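You operate a simulated robot arm through the tools that you are given. There is no shell and no other tool. Be economical: measure what you need, move in short steps, check, and stop when the job is done.

The job below is to be done with a simulated two-armed robot. You get a single attempt, and the scene is never put back.

## Task
Hold the glass bowl on the press table steady with one hand and put the blotter block four with a wooden top in it with the other.

Only the result counts: the job must be done as asked and must still hold three seconds after the hand-in. Knocking over, shifting, dropping, spilling or breaking anything else fails it.

## Robot
Two 6-joint arms with two-finger parallel grippers on one trunk, on a base that drives. Base frame: it is fixed to the floor where the robot stands at the start and does not move with it; the origin is under the middle of the robot, x ahead of it, y to its left, z up; the surface under the hand at the start is at about z = 760. Units: mm, rad, N and s.
The left shoulder is at the start at [60, 187, 1022], the right one opposite. With the tool pointing down near the work surface each hand reaches from about 280 to 620 mm from the robot's upright axis, wherever it stands, measured 20 degrees to its own side. Payload 1.57 kg a hand.
Tool frame (each hand has its own): the origin (TCP) lies between the finger pads and is the grasp point; the fingertips stand 30 mm ahead of it; z points along the fingers, y is the line along which they close. The gripper opens to 110 mm. The fingers are 24 mm wide and 12 mm thick; the gripper's body (48 by 112 mm) begins 78 mm behind the TCP.
Orientation is told as [roll, pitch, yaw] about the base's x, y, z axes, in that order, counted from this pose: with the fingers straight down and closing along the base's y, the tool's x points along the base's -x, its y along +y and its z along -z.

## Interface
- The arms move only by the tool arm_command. It takes "left_motion", "right_motion" or both (then of equal length, played together; a hand with none holds still); each is a list of rows, each a list of 7 numbers: the shift along the tool's x, y, z in mm, then the turn, a rotation vector about the tool's x, y, z in rad, then the finger opening in mm, from 0 to 110. In form: [[x, y, z, rx, ry, rz, jaw], ...]. A call has 1 to 10 rows; each row shifts and turns the commanded pose from where the row before left it, along the tool's axes as they then stand. A row lasts 0.2 s, in which the tool goes at most 50 mm and 0.15 rad; a call with a longer step from one row to the next is refused whole, and so is a gripper value outside its range. Where a pose cannot be reached the arm comes as near as it can. A force on the tool above 40 N (or 10 N above the force at the start of the call, whichever is more), or a blocked arm, ends the call early, and 0.2 s more pass. Each finger travels about 153 mm/s and halts on what it meets, pressing with about 23 N; the grip force reading is that of the motor and also rises with nothing between the fingers. The clock runs only during rows and for 0.2 s after the last one: add rows that do not move to give the fingers time. It gives the time, the measured TCP pose, the force on the tool (base axes), the opening and the grip force at its end, in the units of the frame above (readings bear some noise), with the torque about the TCP (base axes, N m) and any sound that the robot's microphone picked up, and new pictures: "show" is both (left out), scene, wrist or none (wrist: the cameras of the hands that moved).
- Cameras (640 x 400 px; columns grow to the right, rows downward): "scene" is now at [6.3, -22.8, 1553.3]; the picture's right is [-0.31, -0.95, 0.00], its down [-0.80, 0.27, -0.53] and it looks along [0.51, -0.17, -0.85] (base axes); focal length 282 px, centre (320, 200). "left" rides on the left gripper at [70, -16, -141] in its tool frame; the picture's right is [0.23, 0.97, 0.00], its down [-0.86, 0.20, -0.48] and it looks along [-0.47, 0.11, 0.88] (tool axes); focal length 222 px, centre (320, 200). "right" rides on the right gripper at [70, 16, -141] in its tool frame; the picture's right is [-0.23, 0.97, 0.00], its down [-0.86, -0.20, -0.48] and it looks along [-0.47, -0.11, 0.88] (tool axes); focal length 222 px, centre (320, 200). There is no depth. A picture from a camera that has moved, and an enlarged one, comes with that camera's place and axes in the base frame and with its lens.
- lift_body(by): slides the trunk up (or, below 0, down) by that many mm; the arms and the scene camera ride with it, the base frame stays. It gives what a move gives, with no picture.
- roll_base(legs): drives the robot by 1 to 6 legs, each [ahead, left, turn to the left] in mm, mm and rad, along the robot's own axes; the way and the turn of a leg run together, so that a leg with both is an arc; at most 1500 mm and 3.142 rad a leg. The arms and the cameras ride along, it lands a little off, and it stops where it bumps. It gives what a move gives, and a new picture of the scene camera.
- pan_tilt(pan, tilt): turns the head with the scene camera to pan (to the left, within 1.501 rad either way) and tilt (down, from -0.506 to 1.204), counted from straight ahead of the robot. It gives what a move gives, and a new picture of the scene camera.
- zoom(camera, box): a new picture of the part [left, top, right, bottom] of that camera's present view, enlarged. It takes no simulated time.
- close_job(): hands the job in; it is judged then, once.

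Work in short steps. Places have to be worked out from the pictures, the camera data and where the tool is seen: move nearer, look again, correct. Check each grasp and each placing, and mend what went wrong. You have 120 turns and 260 pictures in all, those below and enlarged ones among them. Open the grippers and draw the arms clear of the work before you hand the job in, unless the task says otherwise; then end with one line.

The tools are called after "Emit:" as name(argument=value, ...) on one line, values as JSON. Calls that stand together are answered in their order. arm_command: Moves the arms, as the interface text tells. Its arguments: {"type":"object","properties":{"left_motion":{"type":"array","items":{"type":"array","items":{"type":"number"}}},"right_motion":{"type":"array","items":{"type":"array","items":{"type":"number"}}},"show":{"type":"string","enum":["both","scene","wrist","none"]}},"required":[]} The other tools are called the same way: lift_body (by) slides the trunk up or down; roll_base (legs) drives the base; pan_tilt (pan, tilt) turns the head that bears the scene camera; zoom (camera, box) takes an enlarged picture of a part of a camera's view; close_job () hands the job in.

At the start:

```text
time_s: 0.0
left_tcp_pos: [405.7, 26.0, 1084.4]
left_orientation: [0.0, -0.003, -0.001]
left_contact_force: [0.1, 0.3, -0.6]
left_ft_torque: [-0.02, 0.01, 0.0]
left_grip_width: 109.8
left_grip_force: 0.0
right_tcp_pos: [301.0, -357.6, 1083.9]
right_orientation: [0.0, 0.001, -0.002]
right_contact_force: [0.3, -0.4, 0.0]
right_ft_torque: [0.02, 0.02, -0.01]
right_grip_width: 109.9
right_grip_force: 0.1
trunk travel left (down, up): [-650.0, 340.0]
robot x, y, heading: [1.4, 0.7, 0.006]
head pan, tilt: [-0.319, 1.009]
```

scene: 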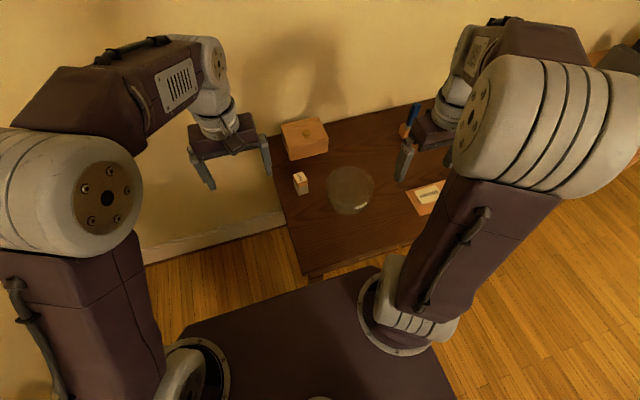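
right: 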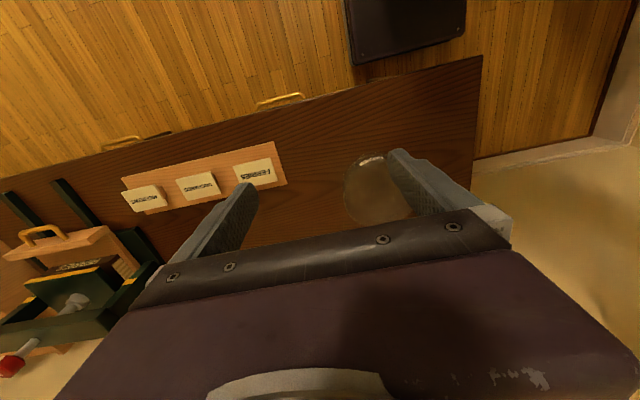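
left: 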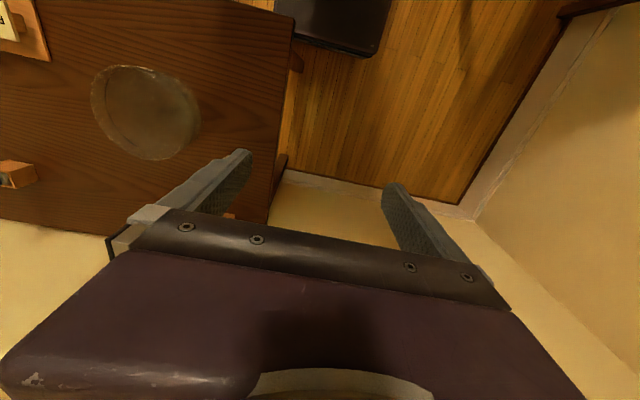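

The scene shows a table with a glass bowl, a small block, a box, and blocks on a tray. I zoom to identify the items.

Emit:
zoom(camera="scene", box=[260, 90, 480, 230])

Emit:
zoom(camera="right", box=[0, 130, 300, 320])

Emit:
pan_tilt(pan=-0.9, tilt=0.8)

```text
2.86 times, centred on (370, 160) of scene
camera zoom: at [6.3, -22.8, 1553.3], right [-0.31, -0.95, 0.0], down [-0.8, 0.27, -0.53], along [0.51, -0.17, -0.85], focal length 806 px, centre (177, 314)
```

zoom: 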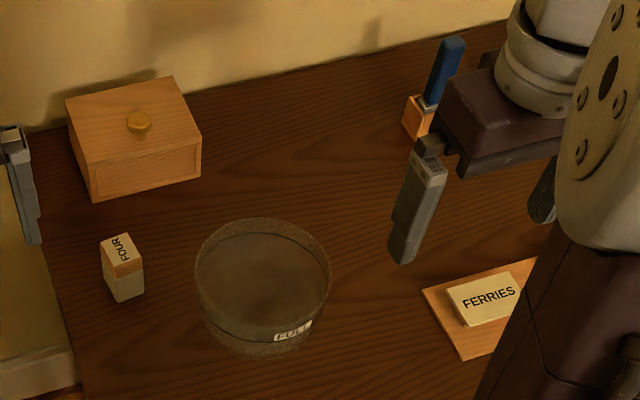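

```text
2.11 times, centred on (150, 225) of right
camera zoom: at [231.1, -343.7, 1225.7], right [0.23, 0.97, 0.0], down [0.86, -0.2, 0.48], along [0.47, -0.11, -0.88], focal length 468 px, centre (678, 147)
```

zoom: 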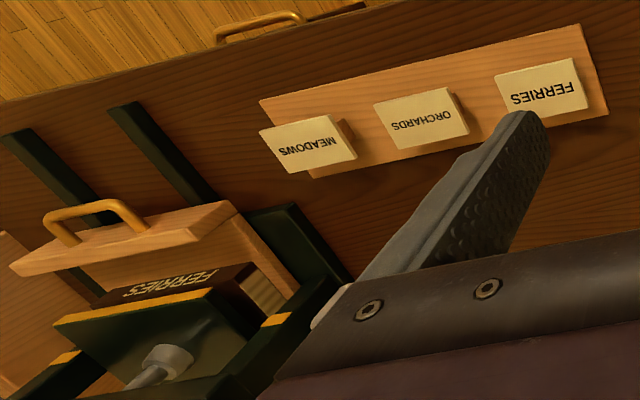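

```text
time_s: 1.0
left_tcp_pos: [405.6, 25.2, 1083.8]
left_orientation: [-0.001, 0.0, 0.001]
left_contact_force: [-0.7, 0.8, -0.4]
left_ft_torque: [0.04, 0.03, -0.03]
left_grip_width: 110.0
left_grip_force: 0.0
right_tcp_pos: [301.6, -358.9, 1084.0]
right_orientation: [0.0, -0.002, 0.0]
right_contact_force: [0.1, -0.8, -0.5]
right_ft_torque: [0.03, 0.0, 0.01]
right_grip_width: 110.1
right_grip_force: 0.0
trunk travel left (down, up): [-650.0, 340.0]
robot x, y, heading: [1.2, -1.3, -0.0]
head pan, tilt: [-0.901, 0.799]
camera scene: at [-9.1, -64.2, 1568.9], right [-0.78, -0.62, 0.0], down [-0.45, 0.56, -0.7], along [0.43, -0.55, -0.72], focal length 282 px, centre (320, 200)
```

scene: 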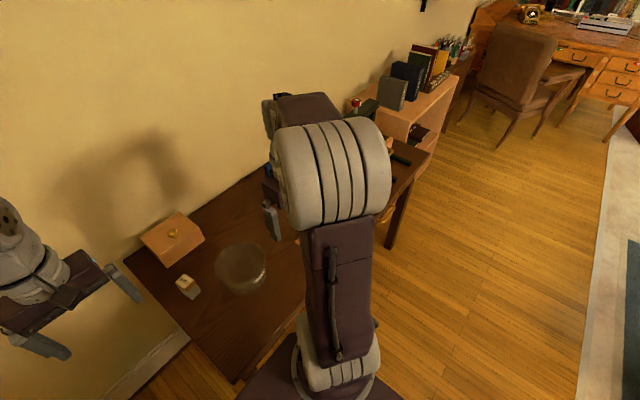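

Block "FOUR" is about (526,-132), bowl about (419,-262), with the table aligned to x. I drive 150 mm right so both are in comfortable reach.

Emit:
roll_base(legs=[[0, -150, 0]])

Emit:
pan_tilt(pan=-0.1, tilt=1.0)

Emit:
zoom(camera="scene", box=[220, 90, 440, 230])

```text
time_s: 2.4
left_tcp_pos: [406.3, -122.2, 1083.9]
left_orientation: [-0.001, -0.003, 0.005]
left_contact_force: [1.0, 0.4, -0.9]
left_ft_torque: [0.0, -0.02, -0.01]
left_grip_width: 110.1
left_grip_force: 0.0
right_tcp_pos: [301.8, -507.5, 1083.8]
right_orientation: [-0.001, 0.001, 0.001]
right_contact_force: [0.0, -0.7, 0.5]
right_ft_torque: [0.01, 0.0, -0.04]
right_grip_width: 109.7
right_grip_force: 0.1
trunk travel left (down, up): [-650.0, 340.0]
robot x, y, heading: [-2.2, -150.7, 0.002]
head pan, tilt: [-0.901, 0.799]
camera scene: at [-8.9, -212.4, 1569.0], right [-0.78, -0.62, 0.0], down [-0.45, 0.56, -0.7], along [0.43, -0.55, -0.72], focal length 282 px, centre (320, 200)
```

scene: 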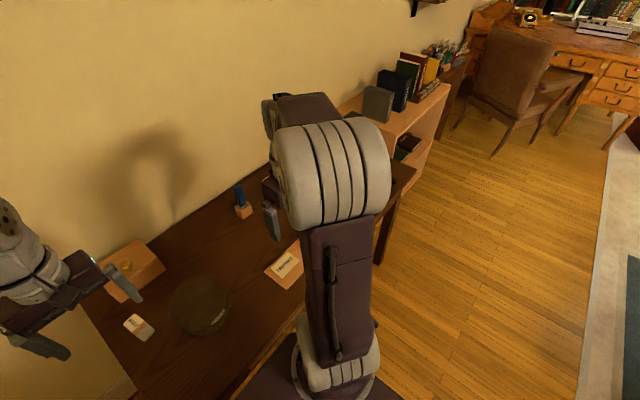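

```text
time_s: 3.5
left_tcp_pos: [405.7, -124.2, 1084.6]
left_orientation: [0.0, -0.003, 0.001]
left_contact_force: [0.0, -0.3, -0.3]
left_ft_torque: [-0.04, -0.01, -0.02]
left_grip_width: 110.1
left_grip_force: 0.1
right_tcp_pos: [302.3, -507.9, 1084.6]
right_orientation: [0.0, 0.002, 0.0]
right_contact_force: [-0.9, 0.1, 0.1]
right_ft_torque: [0.01, -0.03, -0.02]
right_grip_width: 109.9
right_grip_force: 0.1
trunk travel left (down, up): [-650.0, 340.0]
robot x, y, heading: [0.3, -150.8, 0.002]
head pan, tilt: [-0.099, 1.0]
camera scene: at [10.2, -157.8, 1553.8], right [-0.1, -1.0, 0.0], down [-0.84, 0.08, -0.54], along [0.54, -0.05, -0.84], focal length 282 px, centre (320, 200)
```

scene: 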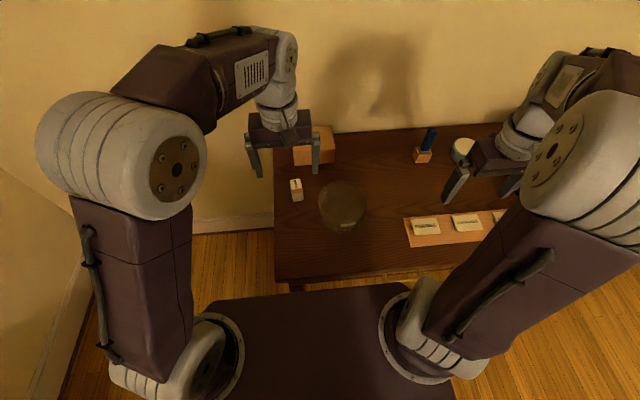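

```text
2.86 times, centred on (330, 160) of scene
camera zoom: at [10.2, -157.8, 1553.8], right [-0.1, -1.0, 0.0], down [-0.84, 0.08, -0.54], along [0.54, -0.05, -0.84], focal length 806 px, centre (291, 314)
```

zoom: 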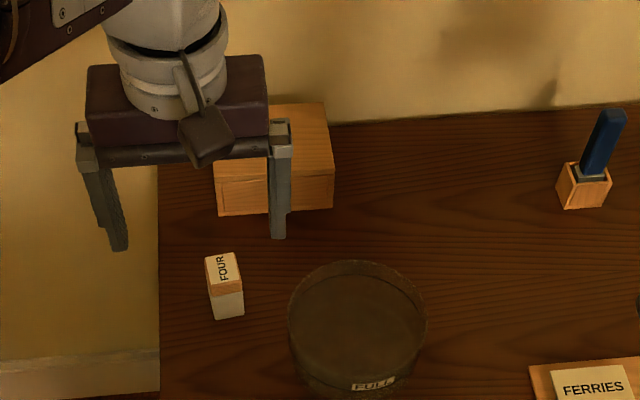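

Block FOUR stands upright about (545,-128), ~36 mm wide, top about z 827. I bring the left hand over it to look with the wrist camera.

Emit:
arm_command(left_motion=[[-30, 0, 30, 0, 0, 0, 110], [-30, 0, 30, 0, 0, 0, 110], [-25, 0, 30, 0, 0, 0, 110], [0, 0, 0, 0, 0, 0, 110]], right_motion=[[-20, 40, 20, 0, 0, 0, 110], [-20, 40, 20, 0, 0, 0, 110], [-20, 40, 20, 0, 0, 0, 110], [0, 0, 0, 0, 0, 0, 110]])

```text
time_s: 4.5
left_tcp_pos: [493.1, -122.7, 996.0]
left_orientation: [0.001, -0.004, 0.002]
left_contact_force: [-0.1, -0.1, 0.7]
left_ft_torque: [0.02, 0.0, 0.0]
left_grip_width: 110.1
left_grip_force: 0.0
right_tcp_pos: [363.5, -386.1, 1019.6]
right_orientation: [-0.002, -0.002, 0.001]
right_contact_force: [0.8, -0.2, -0.6]
right_ft_torque: [-0.05, -0.02, -0.02]
right_grip_width: 109.8
right_grip_force: 0.0
trunk travel left (down, up): [-650.0, 340.0]
robot x, y, heading: [-0.9, -149.1, 0.003]
head pan, tilt: [-0.099, 1.0]
camera scene: at [8.9, -158.1, 1553.8], right [-0.1, -1.0, 0.0], down [-0.84, 0.08, -0.54], along [0.54, -0.05, -0.84], focal length 282 px, centre (320, 200)
camera right: at [292.8, -372.3, 1161.6], right [0.23, 0.97, 0.0], down [0.86, -0.2, 0.48], along [0.47, -0.11, -0.88], focal length 222 px, centre (320, 200)
camera left: at [422.0, -137.9, 1136.5], right [-0.23, 0.97, 0.0], down [0.85, 0.2, 0.48], along [0.47, 0.11, -0.88], focal length 222 px, centre (320, 200)
```

scene: 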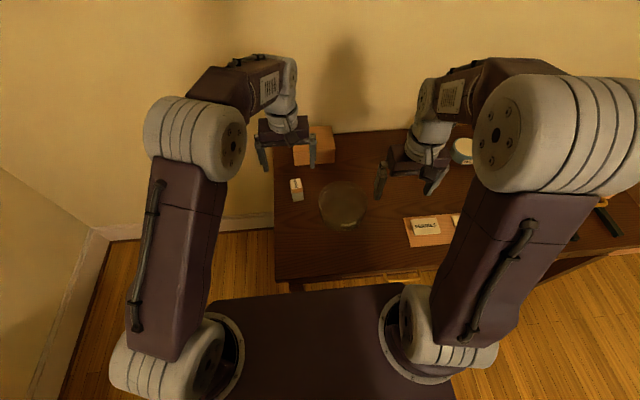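
right: 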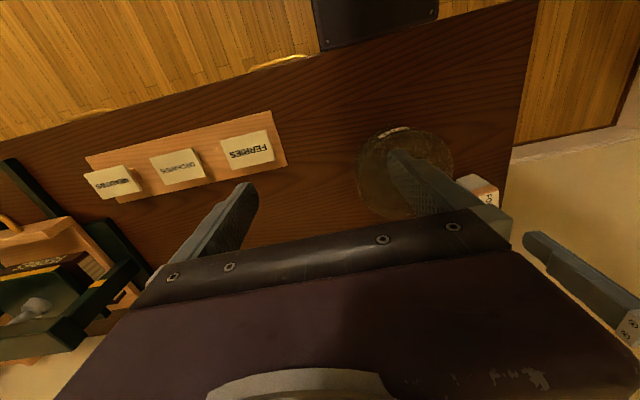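
left: 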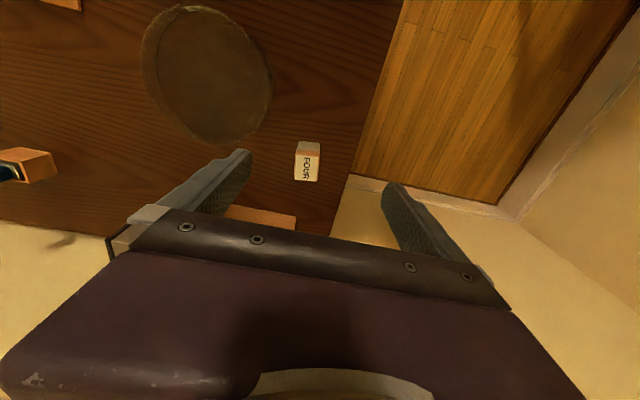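

I zoom to measure block and bowl.

Emit:
zoom(camera="left", box=[260, 120, 360, 190])

Emit:
zoom(camera="left", box=[120, 0, 320, 150])

Emit:
zoom(camera="right", box=[340, 110, 500, 230])

Emit:
zoom(camera="scene", box=[270, 160, 390, 240])

```text
5.71 times, centred on (310, 155) of left
camera zoom: at [422.0, -137.9, 1136.5], right [-0.23, 0.97, 0.0], down [0.85, 0.2, 0.48], along [0.47, 0.11, -0.88], focal length 1269 px, centre (377, 457)
```

zoom: 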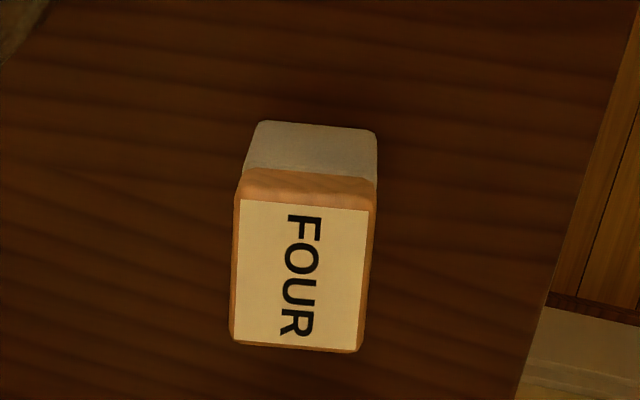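

```text
2.67 times, centred on (220, 75) of left
camera zoom: at [422.0, -137.9, 1136.5], right [-0.23, 0.97, 0.0], down [0.85, 0.2, 0.48], along [0.47, 0.11, -0.88], focal length 592 px, centre (587, 533)
```

zoom: 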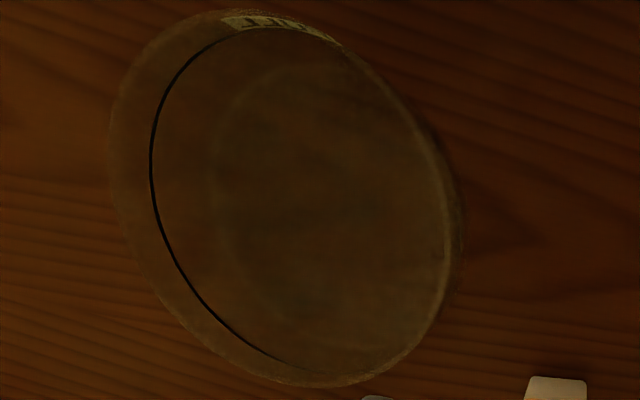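

```text
3.33 times, centred on (420, 170) of right
camera zoom: at [292.8, -372.3, 1161.6], right [0.23, 0.97, 0.0], down [0.86, -0.2, 0.48], along [0.47, -0.11, -0.88], focal length 740 px, centre (-13, 300)
```

zoom: 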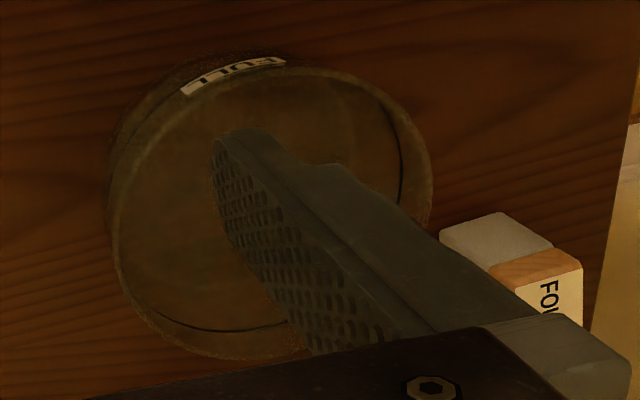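

```text
5.00 times, centred on (330, 200) of scene
camera zoom: at [8.9, -158.1, 1553.8], right [-0.1, -1.0, 0.0], down [-0.84, 0.08, -0.54], along [0.54, -0.05, -0.84], focal length 1411 px, centre (270, 200)
```

zoom: 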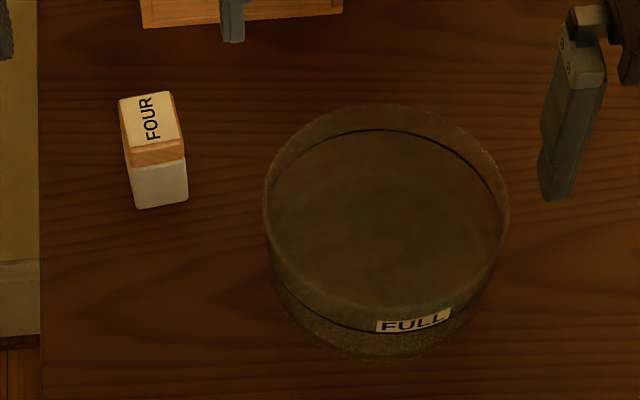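

Estimates: block centre (540,-130), 34×40 mm, yaw +0.13, top z≈827; bowl centre (462,-272), rim z≈830, R≈75. Plan: right hand grips the rim on its right side, left hand (turned 90°) carries the block. I move 80 mm further right and turn the left hand.

Emit:
roll_base(legs=[[0, -80, 0]])

Emit:
arm_command(left_motion=[[0, 20, 0, 0, 0, 0.144, 110], [0, 20, 0, 0, 0, 0.144, 110], [0, 20, 0, 0, 0, 0.144, 110], [0, 0, 0, 0, 0, 0.144, 110], [0, 0, 0, 0, 0, 0.144, 110], [0, 0, 0, 0, 0, 0.144, 110], [0, 0, 0, 0, 0, 0.144, 110], [0, 0, 0, 0, 0, 0.144, 110], [0, 0, 0, 0, 0, 0.144, 110], [0, 0, 0, 0, 0, 0.144, 110]], show="both")

```text
time_s: 5.6
left_tcp_pos: [492.4, -203.6, 995.4]
left_orientation: [0.0, -0.002, 0.002]
left_contact_force: [0.0, -0.3, -0.3]
left_ft_torque: [-0.03, -0.01, 0.01]
left_grip_width: 109.7
left_grip_force: 0.0
right_tcp_pos: [364.3, -469.3, 1019.2]
right_orientation: [-0.001, -0.001, 0.004]
right_contact_force: [0.0, -0.1, -0.4]
right_ft_torque: [0.02, 0.01, -0.01]
right_grip_width: 110.1
right_grip_force: 0.1
trunk travel left (down, up): [-650.0, 340.0]
robot x, y, heading: [3.7, -231.9, 0.005]
head pan, tilt: [-0.099, 1.0]
camera scene: at [10.3, -239.4, 1553.8], right [-0.1, -1.0, 0.0], down [-0.84, 0.08, -0.54], along [0.54, -0.05, -0.84], focal length 282 px, centre (320, 200)
```

scene: 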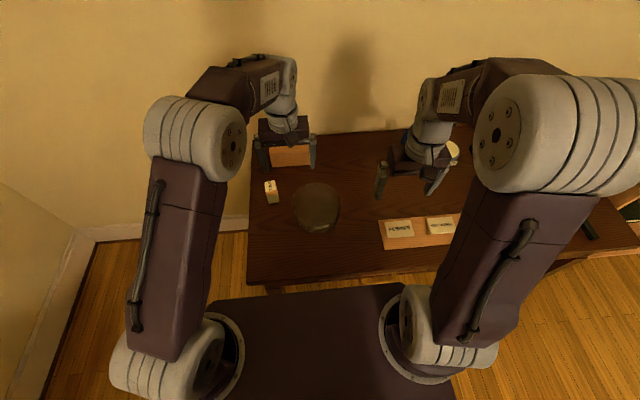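

```text
time_s: 7.8
left_tcp_pos: [501.8, -143.4, 995.0]
left_orientation: [0.002, 0.0, -1.439]
left_contact_force: [0.8, -0.6, 0.0]
left_ft_torque: [-0.04, -0.01, 0.0]
left_grip_width: 110.0
left_grip_force: 0.0
right_tcp_pos: [364.6, -469.0, 1020.5]
right_orientation: [0.0, 0.0, 0.004]
right_contact_force: [-0.3, -0.6, -0.1]
right_ft_torque: [0.02, 0.0, 0.0]
right_grip_width: 109.8
right_grip_force: 0.1
trunk travel left (down, up): [-650.0, 340.0]
robot x, y, heading: [1.7, -229.1, 0.002]
head pan, tilt: [-0.099, 1.0]
camera scene: at [10.5, -239.2, 1553.8], right [-0.1, -1.0, 0.0], down [-0.84, 0.08, -0.54], along [0.54, -0.05, -0.84], focal length 282 px, centre (320, 200)
camera left: at [475.4, -76.0, 1136.1], right [0.94, 0.35, 0.0], down [0.31, -0.82, 0.48], along [0.17, -0.45, -0.88], focal length 222 px, centre (320, 200)
```

scene: 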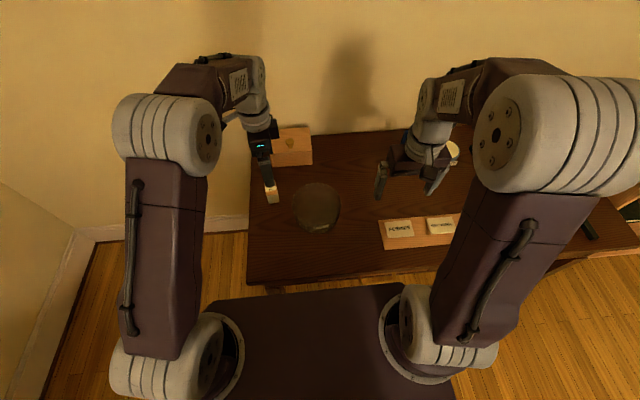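
left: 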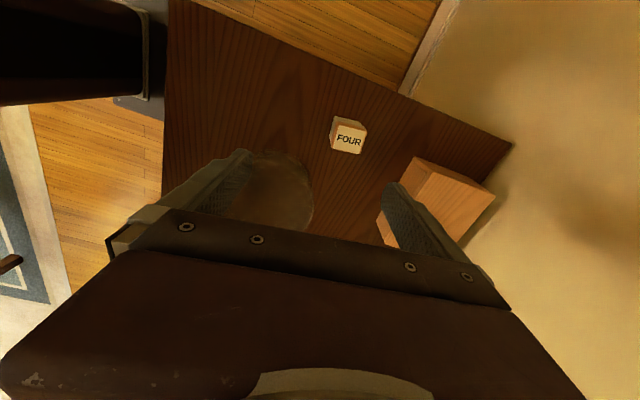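

The turned pose works. I move above the block, at z≈925, and look again.

Emit:
arm_command(left_motion=[[4, 20, 25, 0, 0, 0, 110], [4.2, 20, 25, 0, 0, 0, 110], [0, 0, 20, 0, 0, 0, 110], [0, 0, 0, 0, 0, 0, 110]], show="both")

Emit:
zoom(camera="left", box=[240, 80, 400, 180])

Emit:
zoom(camera="scene", box=[220, 120, 360, 240])

```text
time_s: 8.8
left_tcp_pos: [538.5, -130.1, 926.2]
left_orientation: [0.001, 0.0, -1.435]
left_contact_force: [-0.4, 0.6, 0.4]
left_ft_torque: [-0.02, 0.02, 0.0]
left_grip_width: 109.9
left_grip_force: 0.0
right_tcp_pos: [364.8, -467.5, 1019.5]
right_orientation: [0.0, 0.0, 0.004]
right_contact_force: [0.2, 1.3, -1.9]
right_ft_torque: [0.01, -0.01, -0.03]
right_grip_width: 110.1
right_grip_force: 0.1
trunk travel left (down, up): [-650.0, 340.0]
robot x, y, heading: [2.4, -231.2, 0.008]
head pan, tilt: [-0.099, 1.0]
camera scene: at [10.7, -239.0, 1553.8], right [-0.1, -1.0, 0.0], down [-0.84, 0.08, -0.54], along [0.54, -0.05, -0.84], focal length 282 px, centre (320, 200)
camera left: at [512.8, -62.4, 1066.3], right [0.93, 0.36, 0.0], down [0.31, -0.82, 0.48], along [0.17, -0.45, -0.88], focal length 222 px, centre (320, 200)
```

scene: 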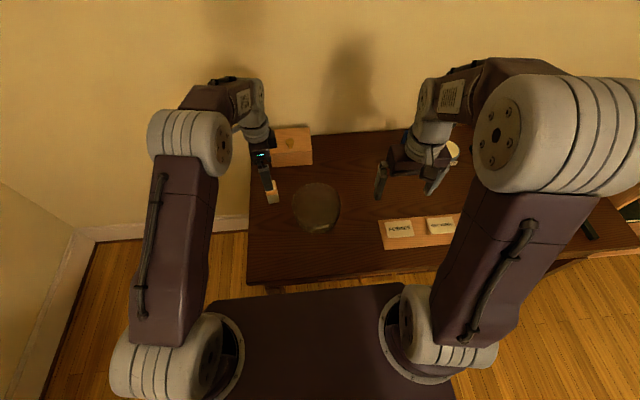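
left: 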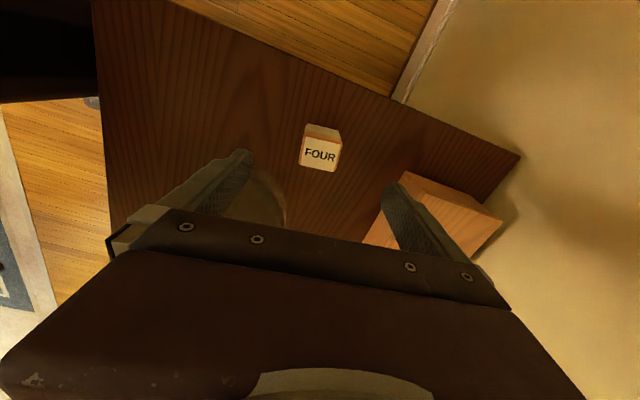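

```text
4.00 times, centred on (320, 130) of left
camera zoom: at [512.8, -62.4, 1066.3], right [0.93, 0.36, 0.0], down [0.31, -0.82, 0.48], along [0.17, -0.45, -0.88], focal length 888 px, centre (320, 480)
```

zoom: 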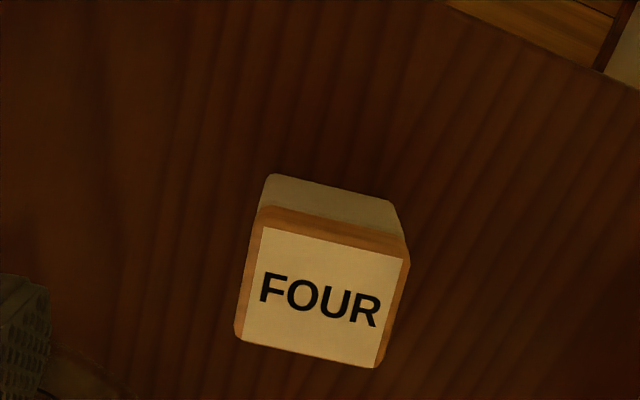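

```text
3.33 times, centred on (290, 180) of scene
camera zoom: at [10.7, -239.0, 1553.8], right [-0.1, -1.0, 0.0], down [-0.84, 0.08, -0.54], along [0.54, -0.05, -0.84], focal length 940 px, centre (420, 267)
```

zoom: 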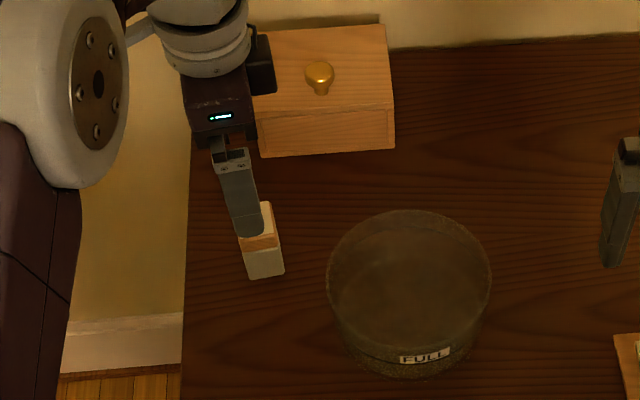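

The block reads (540,-130) again and is aligned with the hand. I descend to TCP z≈812 and close.

Emit:
arm_command(left_motion=[[0, 1.5, 30, 0, 0, 0, 90], [0, 0, 30, 0, 0, 0, 80], [0, 0, 30, 0, 0, 0, 80], [0, 0, 24, 0, 0, 0, 80], [0, 0, 0, 0, 0, 0, 80]], show="both")

```text
time_s: 10.0
left_tcp_pos: [542.6, -130.0, 812.7]
left_orientation: [0.002, 0.002, -1.437]
left_contact_force: [0.0, -0.3, 0.2]
left_ft_torque: [0.0, 0.02, 0.01]
left_grip_width: 79.8
left_grip_force: 0.0
right_tcp_pos: [363.4, -468.1, 1019.6]
right_orientation: [-0.001, 0.0, 0.004]
right_contact_force: [0.3, -0.3, -0.1]
right_ft_torque: [-0.01, 0.02, 0.01]
right_grip_width: 110.2
right_grip_force: 0.1
trunk travel left (down, up): [-650.0, 340.0]
robot x, y, heading: [-1.5, -226.8, 0.004]
head pan, tilt: [-0.099, 1.0]
camera scene: at [10.1, -239.2, 1553.8], right [-0.1, -1.0, 0.0], down [-0.84, 0.08, -0.54], along [0.54, -0.05, -0.84], focal length 282 px, centre (320, 200)
camera left: at [516.5, -62.2, 952.2], right [0.93, 0.36, 0.0], down [0.31, -0.82, 0.48], along [0.17, -0.45, -0.88], focal length 222 px, centre (320, 200)
```

scene: 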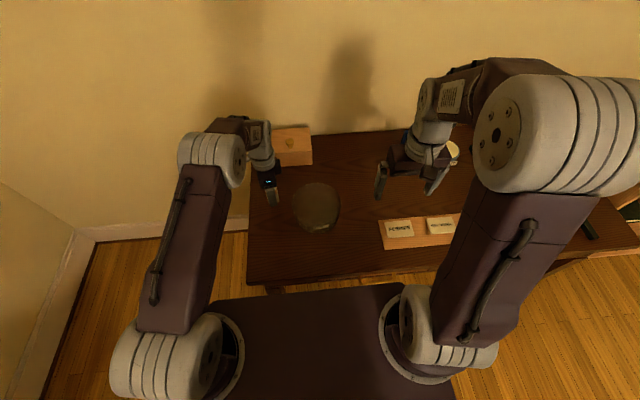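
left: 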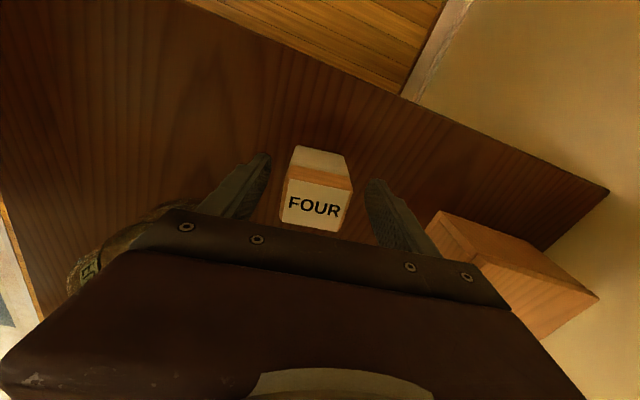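

The block sits centred between the fingers. I close.

Emit:
arm_command(left_motion=[[0, 0, 0, 0, 0, 0, 50], [0, 0, 0, 0, 0, 0, 30], [0, 0, 0, 0, 0, 0, 25], [0, 0, 0, 0, 0, 0, 25]], show="wrist")

```text
time_s: 11.0
left_tcp_pos: [542.8, -129.6, 811.6]
left_orientation: [0.001, 0.0, -1.436]
left_contact_force: [-0.6, 0.4, 0.5]
left_ft_torque: [-0.02, -0.01, -0.04]
left_grip_width: 43.4
left_grip_force: 22.6
right_tcp_pos: [364.5, -468.5, 1019.6]
right_orientation: [-0.003, -0.001, 0.004]
right_contact_force: [-0.5, -0.8, 1.2]
right_ft_torque: [0.01, 0.01, 0.03]
right_grip_width: 110.1
right_grip_force: 0.1
trunk travel left (down, up): [-650.0, 340.0]
robot x, y, heading: [1.4, -232.3, 0.003]
head pan, tilt: [-0.099, 1.0]
camera left: at [516.8, -62.2, 952.3], right [0.93, 0.36, 0.0], down [0.31, -0.82, 0.48], along [0.17, -0.45, -0.88], focal length 222 px, centre (320, 200)
```

left: 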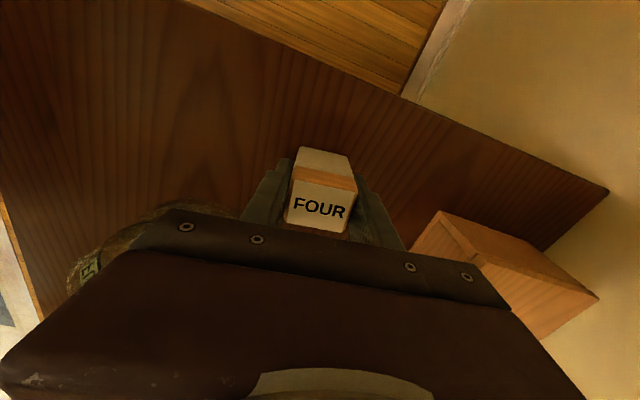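

Block gripped (43 mm, 23 N). I lift it, and bring the right hand above the bowl's right rim.

Emit:
arm_command(left_motion=[[0, 0, -25, 0, 0, 0, 25], [0, 0, -30, 0, 0, 0, 25], [0, 0, -30, 0, 0, 0, 25], [0, 0, -30, 0, 0, 0, 25], [0, 0, 0, 0, 0, 0, 25]], right_motion=[[-25, 31, 25, 0, 0, 0, 80], [-24, 30, 25, 0, 0, 0, 60], [-24, 30, 25, 0, 0, 0, 50], [-24, 30, 25, 0, 0, 0, 50], [0, 0, 0, 0, 0, 0, 50]], show="both")

Emit:
zoom(camera="scene", box=[220, 100, 420, 240])

Emit:
zoom(camera="right", box=[200, 80, 480, 260])

```text
time_s: 12.2
left_tcp_pos: [541.5, -129.6, 927.6]
left_orientation: [0.001, 0.0, -1.438]
left_contact_force: [0.2, 0.6, -0.9]
left_ft_torque: [0.0, 0.0, -0.01]
left_grip_width: 43.6
left_grip_force: 23.4
right_tcp_pos: [460.1, -347.8, 918.4]
right_orientation: [0.0, -0.001, 0.003]
right_contact_force: [0.5, 0.1, 0.0]
right_ft_torque: [0.0, 0.01, 0.01]
right_grip_width: 50.0
right_grip_force: 0.0
trunk travel left (down, up): [-650.0, 340.0]
robot x, y, heading: [1.9, -226.0, 0.001]
head pan, tilt: [-0.099, 1.0]
camera scene: at [10.0, -239.7, 1553.8], right [-0.1, -1.0, 0.0], down [-0.84, 0.08, -0.54], along [0.54, -0.05, -0.84], focal length 282 px, centre (320, 200)
camera right: at [390.4, -333.2, 1061.0], right [0.22, 0.97, 0.0], down [0.86, -0.2, 0.48], along [0.47, -0.11, -0.88], focal length 222 px, centre (320, 200)
camera left: at [516.6, -62.3, 1067.8], right [0.93, 0.36, 0.0], down [0.31, -0.82, 0.48], along [0.17, -0.45, -0.88], focal length 222 px, centre (320, 200)
```

scene: 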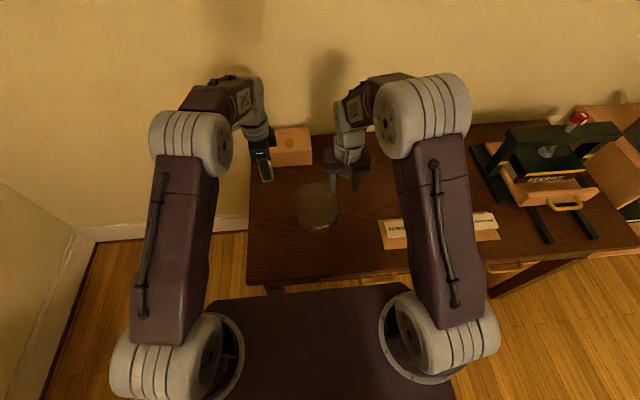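
right: 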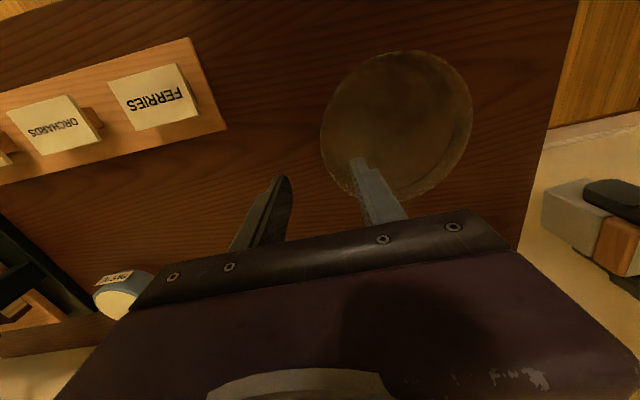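
left: 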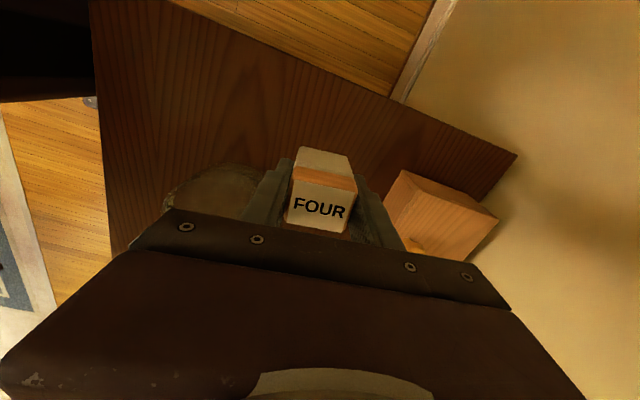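

```text
2.86 times, centred on (320, 170) of scene
camera zoom: at [10.0, -239.7, 1553.8], right [-0.1, -1.0, 0.0], down [-0.84, 0.08, -0.54], along [0.54, -0.05, -0.84], focal length 806 px, centre (320, 286)
```

zoom: 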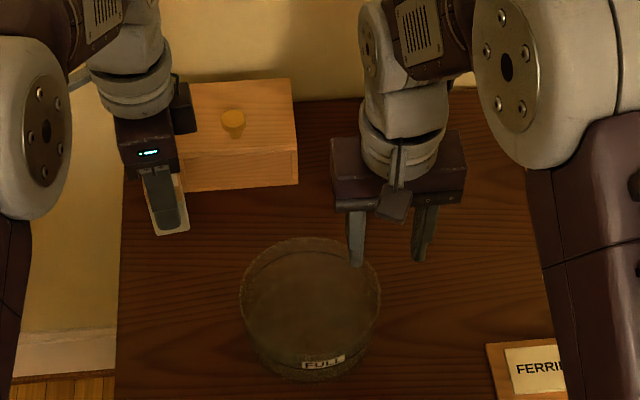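

```text
2.22 times, centred on (340, 170) of right
camera zoom: at [390.4, -333.2, 1061.0], right [0.22, 0.97, 0.0], down [0.86, -0.2, 0.48], along [0.47, -0.11, -0.88], focal length 494 px, centre (276, 267)
```

zoom: 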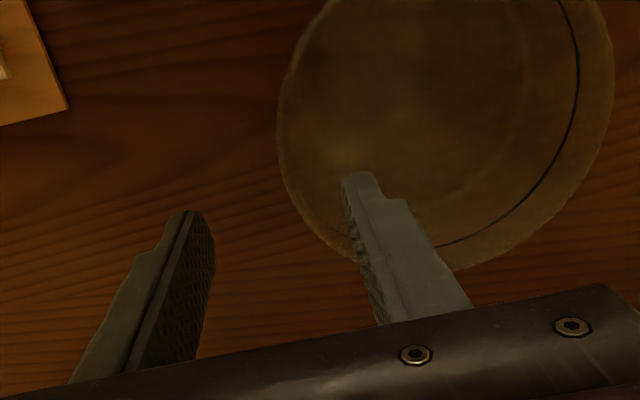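

Third fix of the bowl: centre (462,-270), R≈76, rim z≈830. I lower the right hand astride the right rim (tips ~z 814), finger gap 50.

Emit:
arm_command(right_motion=[[-2, 4, 25, 0, 0, 0, 50], [0, 0, 25, 0, 0, 0, 50], [0, 0, 24, 0, 0, 0, 50], [0, 0, 0, 0, 0, 0, 50]], show="wrist")

Emit:
zoom(camera="scene", box=[280, 140, 400, 240])

Emit:
zoom(camera="right", box=[240, 100, 440, 240])

```text
time_s: 13.2
left_tcp_pos: [542.9, -130.2, 927.0]
left_orientation: [0.002, 0.0, -1.437]
left_contact_force: [0.0, -0.4, -0.5]
left_ft_torque: [-0.04, -0.03, -0.01]
left_grip_width: 43.3
left_grip_force: 22.8
right_tcp_pos: [463.4, -342.6, 845.7]
right_orientation: [0.0, 0.0, 0.004]
right_contact_force: [-0.1, 0.1, 0.2]
right_ft_torque: [-0.04, 0.01, -0.02]
right_grip_width: 50.1
right_grip_force: 0.1
trunk travel left (down, up): [-650.0, 340.0]
robot x, y, heading: [-0.3, -229.7, 0.006]
head pan, tilt: [-0.099, 1.0]
camera right: at [392.5, -327.5, 988.4], right [0.22, 0.97, 0.0], down [0.86, -0.2, 0.48], along [0.47, -0.11, -0.88], focal length 222 px, centre (320, 200)
```

right: 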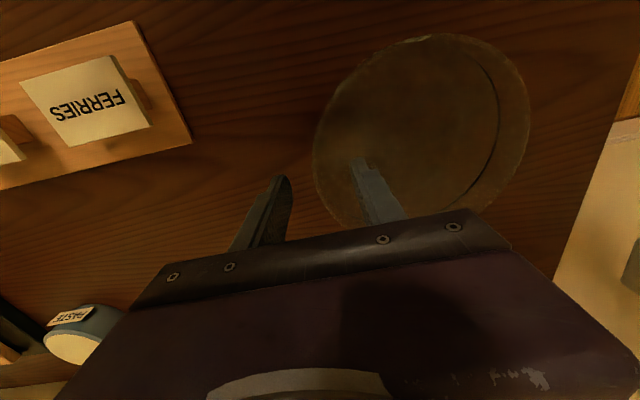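

```text
4.00 times, centred on (340, 190) of scene
camera zoom: at [10.3, -239.0, 1553.8], right [-0.1, -1.0, 0.0], down [-0.84, 0.08, -0.54], along [0.54, -0.05, -0.84], focal length 1129 px, centre (240, 240)
```

zoom: 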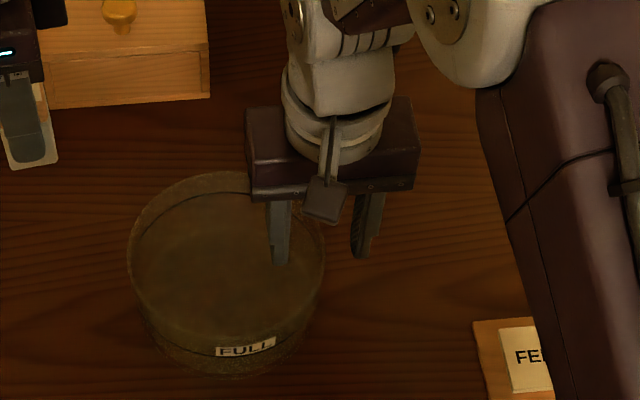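

```text
2.86 times, centred on (340, 170) of right
camera zoom: at [392.5, -327.5, 988.4], right [0.22, 0.97, 0.0], down [0.86, -0.2, 0.48], along [0.47, -0.11, -0.88], focal length 635 px, centre (263, 286)
```

zoom: 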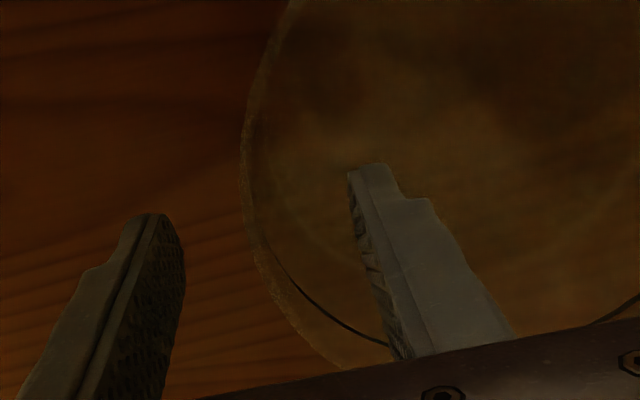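

Fingers straddle the wall (outer wall ≈ y -347). I narrow to a 22 mm gap and check before closing.

Emit:
arm_command(right_motion=[[0, -1.5, 2, 0, 0, 0, 35], [0, 0, 0, 0, 0, 0, 22], [0, 0, 0, 0, 0, 0, 22]], show="wrist")

Emit:
zoom(camera="right", box=[240, 100, 440, 240])

Emit:
zoom(camera="scene", box=[300, 160, 360, 210])

```text
time_s: 14.0
left_tcp_pos: [543.6, -129.8, 926.5]
left_orientation: [0.002, 0.0, -1.437]
left_contact_force: [-0.1, 0.8, -1.0]
left_ft_torque: [0.01, -0.01, 0.03]
left_grip_width: 43.7
left_grip_force: 23.2
right_tcp_pos: [463.1, -343.2, 844.5]
right_orientation: [0.002, -0.001, 0.004]
right_contact_force: [0.1, -0.1, -0.2]
right_ft_torque: [-0.01, -0.04, -0.01]
right_grip_width: 22.1
right_grip_force: 0.0
trunk travel left (down, up): [-650.0, 340.0]
robot x, y, heading: [1.1, -233.1, 0.002]
head pan, tilt: [-0.099, 1.0]
camera right: at [393.2, -328.8, 986.3], right [0.22, 0.97, 0.0], down [0.86, -0.2, 0.48], along [0.47, -0.11, -0.88], focal length 222 px, centre (320, 200)
```

right: 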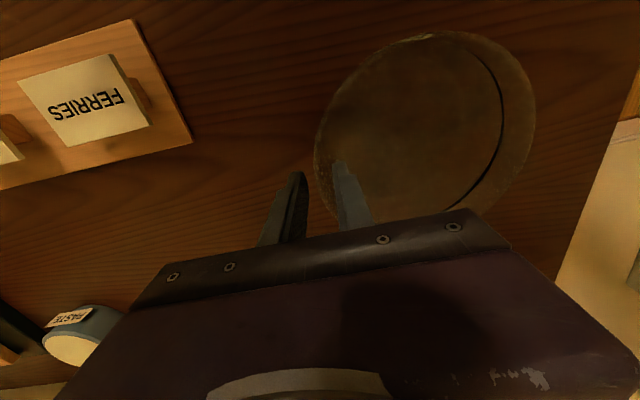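

```text
2.86 times, centred on (340, 170) of right
camera zoom: at [393.2, -328.8, 986.3], right [0.22, 0.97, 0.0], down [0.86, -0.2, 0.48], along [0.47, -0.11, -0.88], focal length 635 px, centre (263, 286)
```

zoom: 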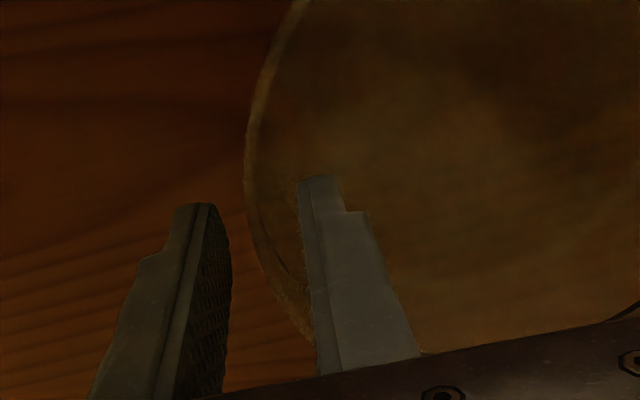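

```text
8.00 times, centred on (330, 185) of scene
camera zoom: at [10.8, -239.0, 1553.8], right [-0.1, -1.0, 0.0], down [-0.84, 0.08, -0.54], along [0.54, -0.05, -0.84], focal length 2257 px, centre (240, 320)
```

zoom: 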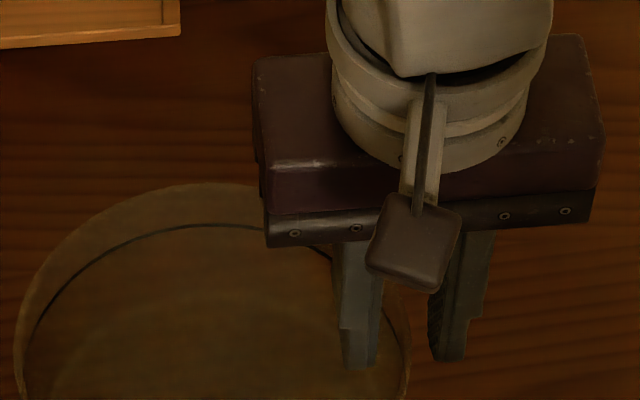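

The wall is centred between the fingers. I close gently in steps on the rim.

Emit:
arm_command(right_motion=[[0, 0, 0, 0, 0, 0, 14], [0, 0, 0, 0, 0, 0, 10], [0, 0, 0, 0, 0, 0, 6], [0, 0, 0, 0, 0, 0, 3], [0, 0, 0, 0, 0, 0, 3]], show="both")

Emit:
zoom(camera="right", box=[240, 20, 540, 240])

```text
time_s: 15.2
left_tcp_pos: [543.4, -128.6, 927.3]
left_orientation: [0.002, 0.0, -1.437]
left_contact_force: [-0.5, -0.3, -1.5]
left_ft_torque: [0.03, 0.0, 0.04]
left_grip_width: 43.4
left_grip_force: 22.8
right_tcp_pos: [463.2, -343.2, 843.3]
right_orientation: [0.0, 0.0, 0.004]
right_contact_force: [0.5, 2.2, 1.9]
right_ft_torque: [0.53, 0.08, -0.01]
right_grip_width: 7.3
right_grip_force: 23.3
trunk travel left (down, up): [-650.0, 340.0]
robot x, y, heading: [1.2, -230.5, 0.004]
head pan, tilt: [-0.099, 1.0]
camera scene: at [10.7, -238.5, 1553.8], right [-0.1, -1.0, 0.0], down [-0.84, 0.08, -0.54], along [0.54, -0.05, -0.84], focal length 282 px, centre (320, 200)
camera right: at [393.1, -328.4, 986.4], right [0.22, 0.97, 0.0], down [0.86, -0.2, 0.48], along [0.47, -0.11, -0.88], focal length 222 px, centre (320, 200)
```

scene: 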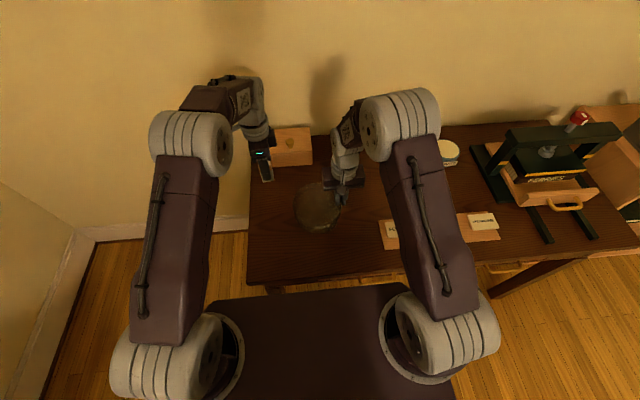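
right: 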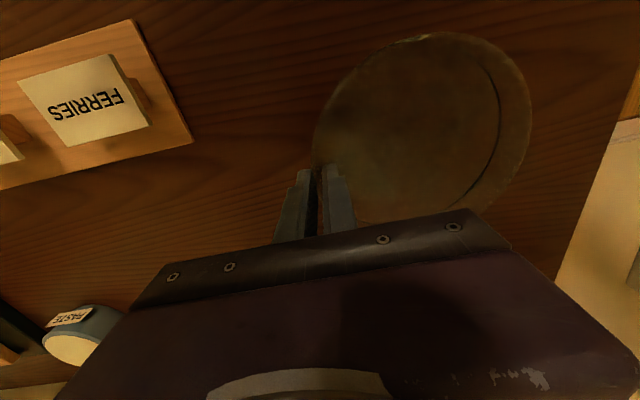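

```text
1.82 times, centred on (390, 130) of right
camera zoom: at [393.1, -328.4, 986.4], right [0.22, 0.97, 0.0], down [0.86, -0.2, 0.48], along [0.47, -0.11, -0.88], focal length 404 px, centre (193, 327)
```

zoom: 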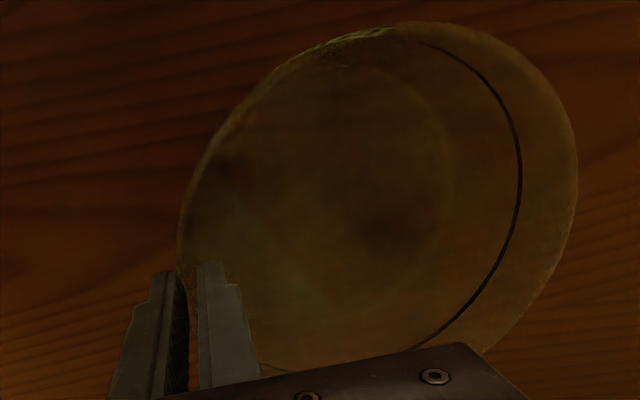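

Rim gripped firmly with almost no side force on the bowl. Now I straighten the left hand's yaw and carry the block over the bowl, toward (462,-246), keeping clear of the right hand.

Emit:
arm_command(left_motion=[[0, 0, 0, 0, 0, 0.134, 25], [-25, -20, 0, 0, 0, 0, 25], [-25, -20, 0, 0, 0, 0, 25], [-25, -20, 0, 0, 0, 0, 25], [-22, -11, 0, 0, 0, 0, 25], [-20, -10, 0, 0, 0, 0, 25], [0, 0, 0, 0, 0, 0, 25]], show="both")

Emit:
zoom(camera="scene", box=[260, 130, 380, 240])

Emit:
zoom(camera="right", box=[240, 20, 540, 240])

```text
time_s: 16.8
left_tcp_pos: [460.3, -248.3, 927.5]
left_orientation: [0.001, 0.0, -1.57]
left_contact_force: [-0.3, 0.0, -0.9]
left_ft_torque: [0.01, -0.01, 0.02]
left_grip_width: 43.3
left_grip_force: 22.5
right_tcp_pos: [463.8, -344.3, 843.9]
right_orientation: [0.001, 0.0, 0.004]
right_contact_force: [0.8, 0.1, 2.1]
right_ft_torque: [0.43, -0.13, -0.09]
right_grip_width: 7.2
right_grip_force: 22.8
trunk travel left (down, up): [-650.0, 340.0]
robot x, y, heading: [-0.3, -235.4, -0.001]
head pan, tilt: [-0.099, 1.0]
camera scene: at [10.5, -239.1, 1553.8], right [-0.1, -1.0, 0.0], down [-0.84, 0.08, -0.54], along [0.54, -0.05, -0.84], focal length 282 px, centre (320, 200)
camera left: at [445.1, -176.7, 1067.9], right [0.97, 0.23, 0.0], down [0.2, -0.85, 0.48], along [0.11, -0.47, -0.88], focal length 222 px, centre (320, 200)
```

scene: 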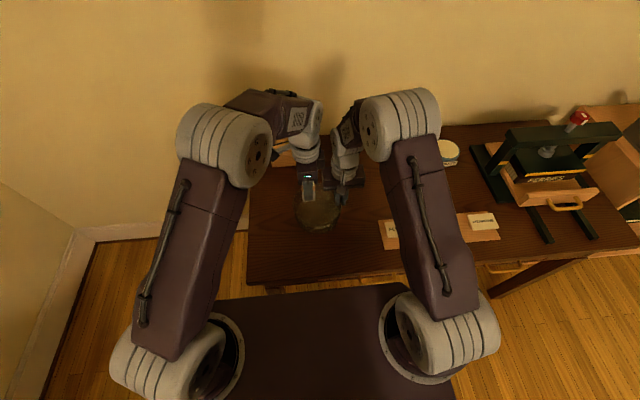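
left: 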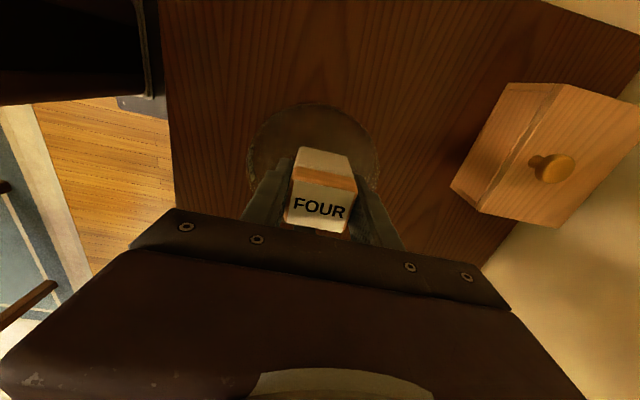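

```text
3.64 times, centred on (320, 185) of scene
camera zoom: at [10.5, -239.1, 1553.8], right [-0.1, -1.0, 0.0], down [-0.84, 0.08, -0.54], along [0.54, -0.05, -0.84], focal length 1026 px, centre (320, 254)
```

zoom: 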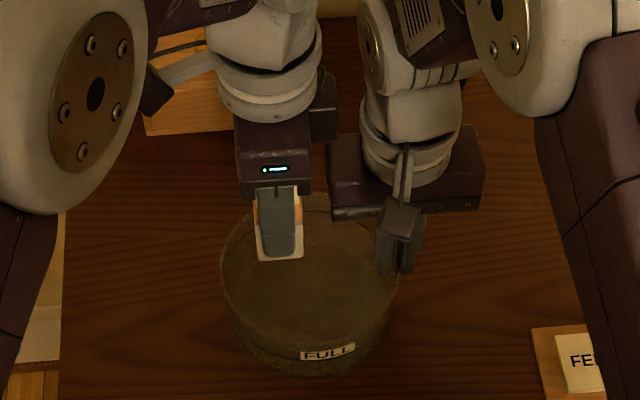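

```text
1.82 times, centred on (390, 130) of right
camera zoom: at [393.0, -328.9, 986.4], right [0.22, 0.97, 0.0], down [0.86, -0.2, 0.48], along [0.47, -0.11, -0.88], focal length 404 px, centre (193, 327)
```

zoom: 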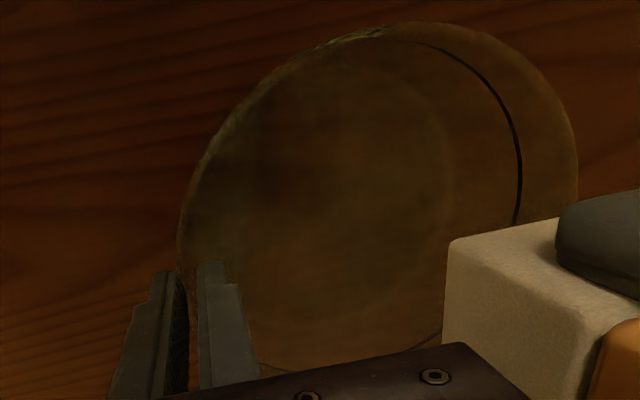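

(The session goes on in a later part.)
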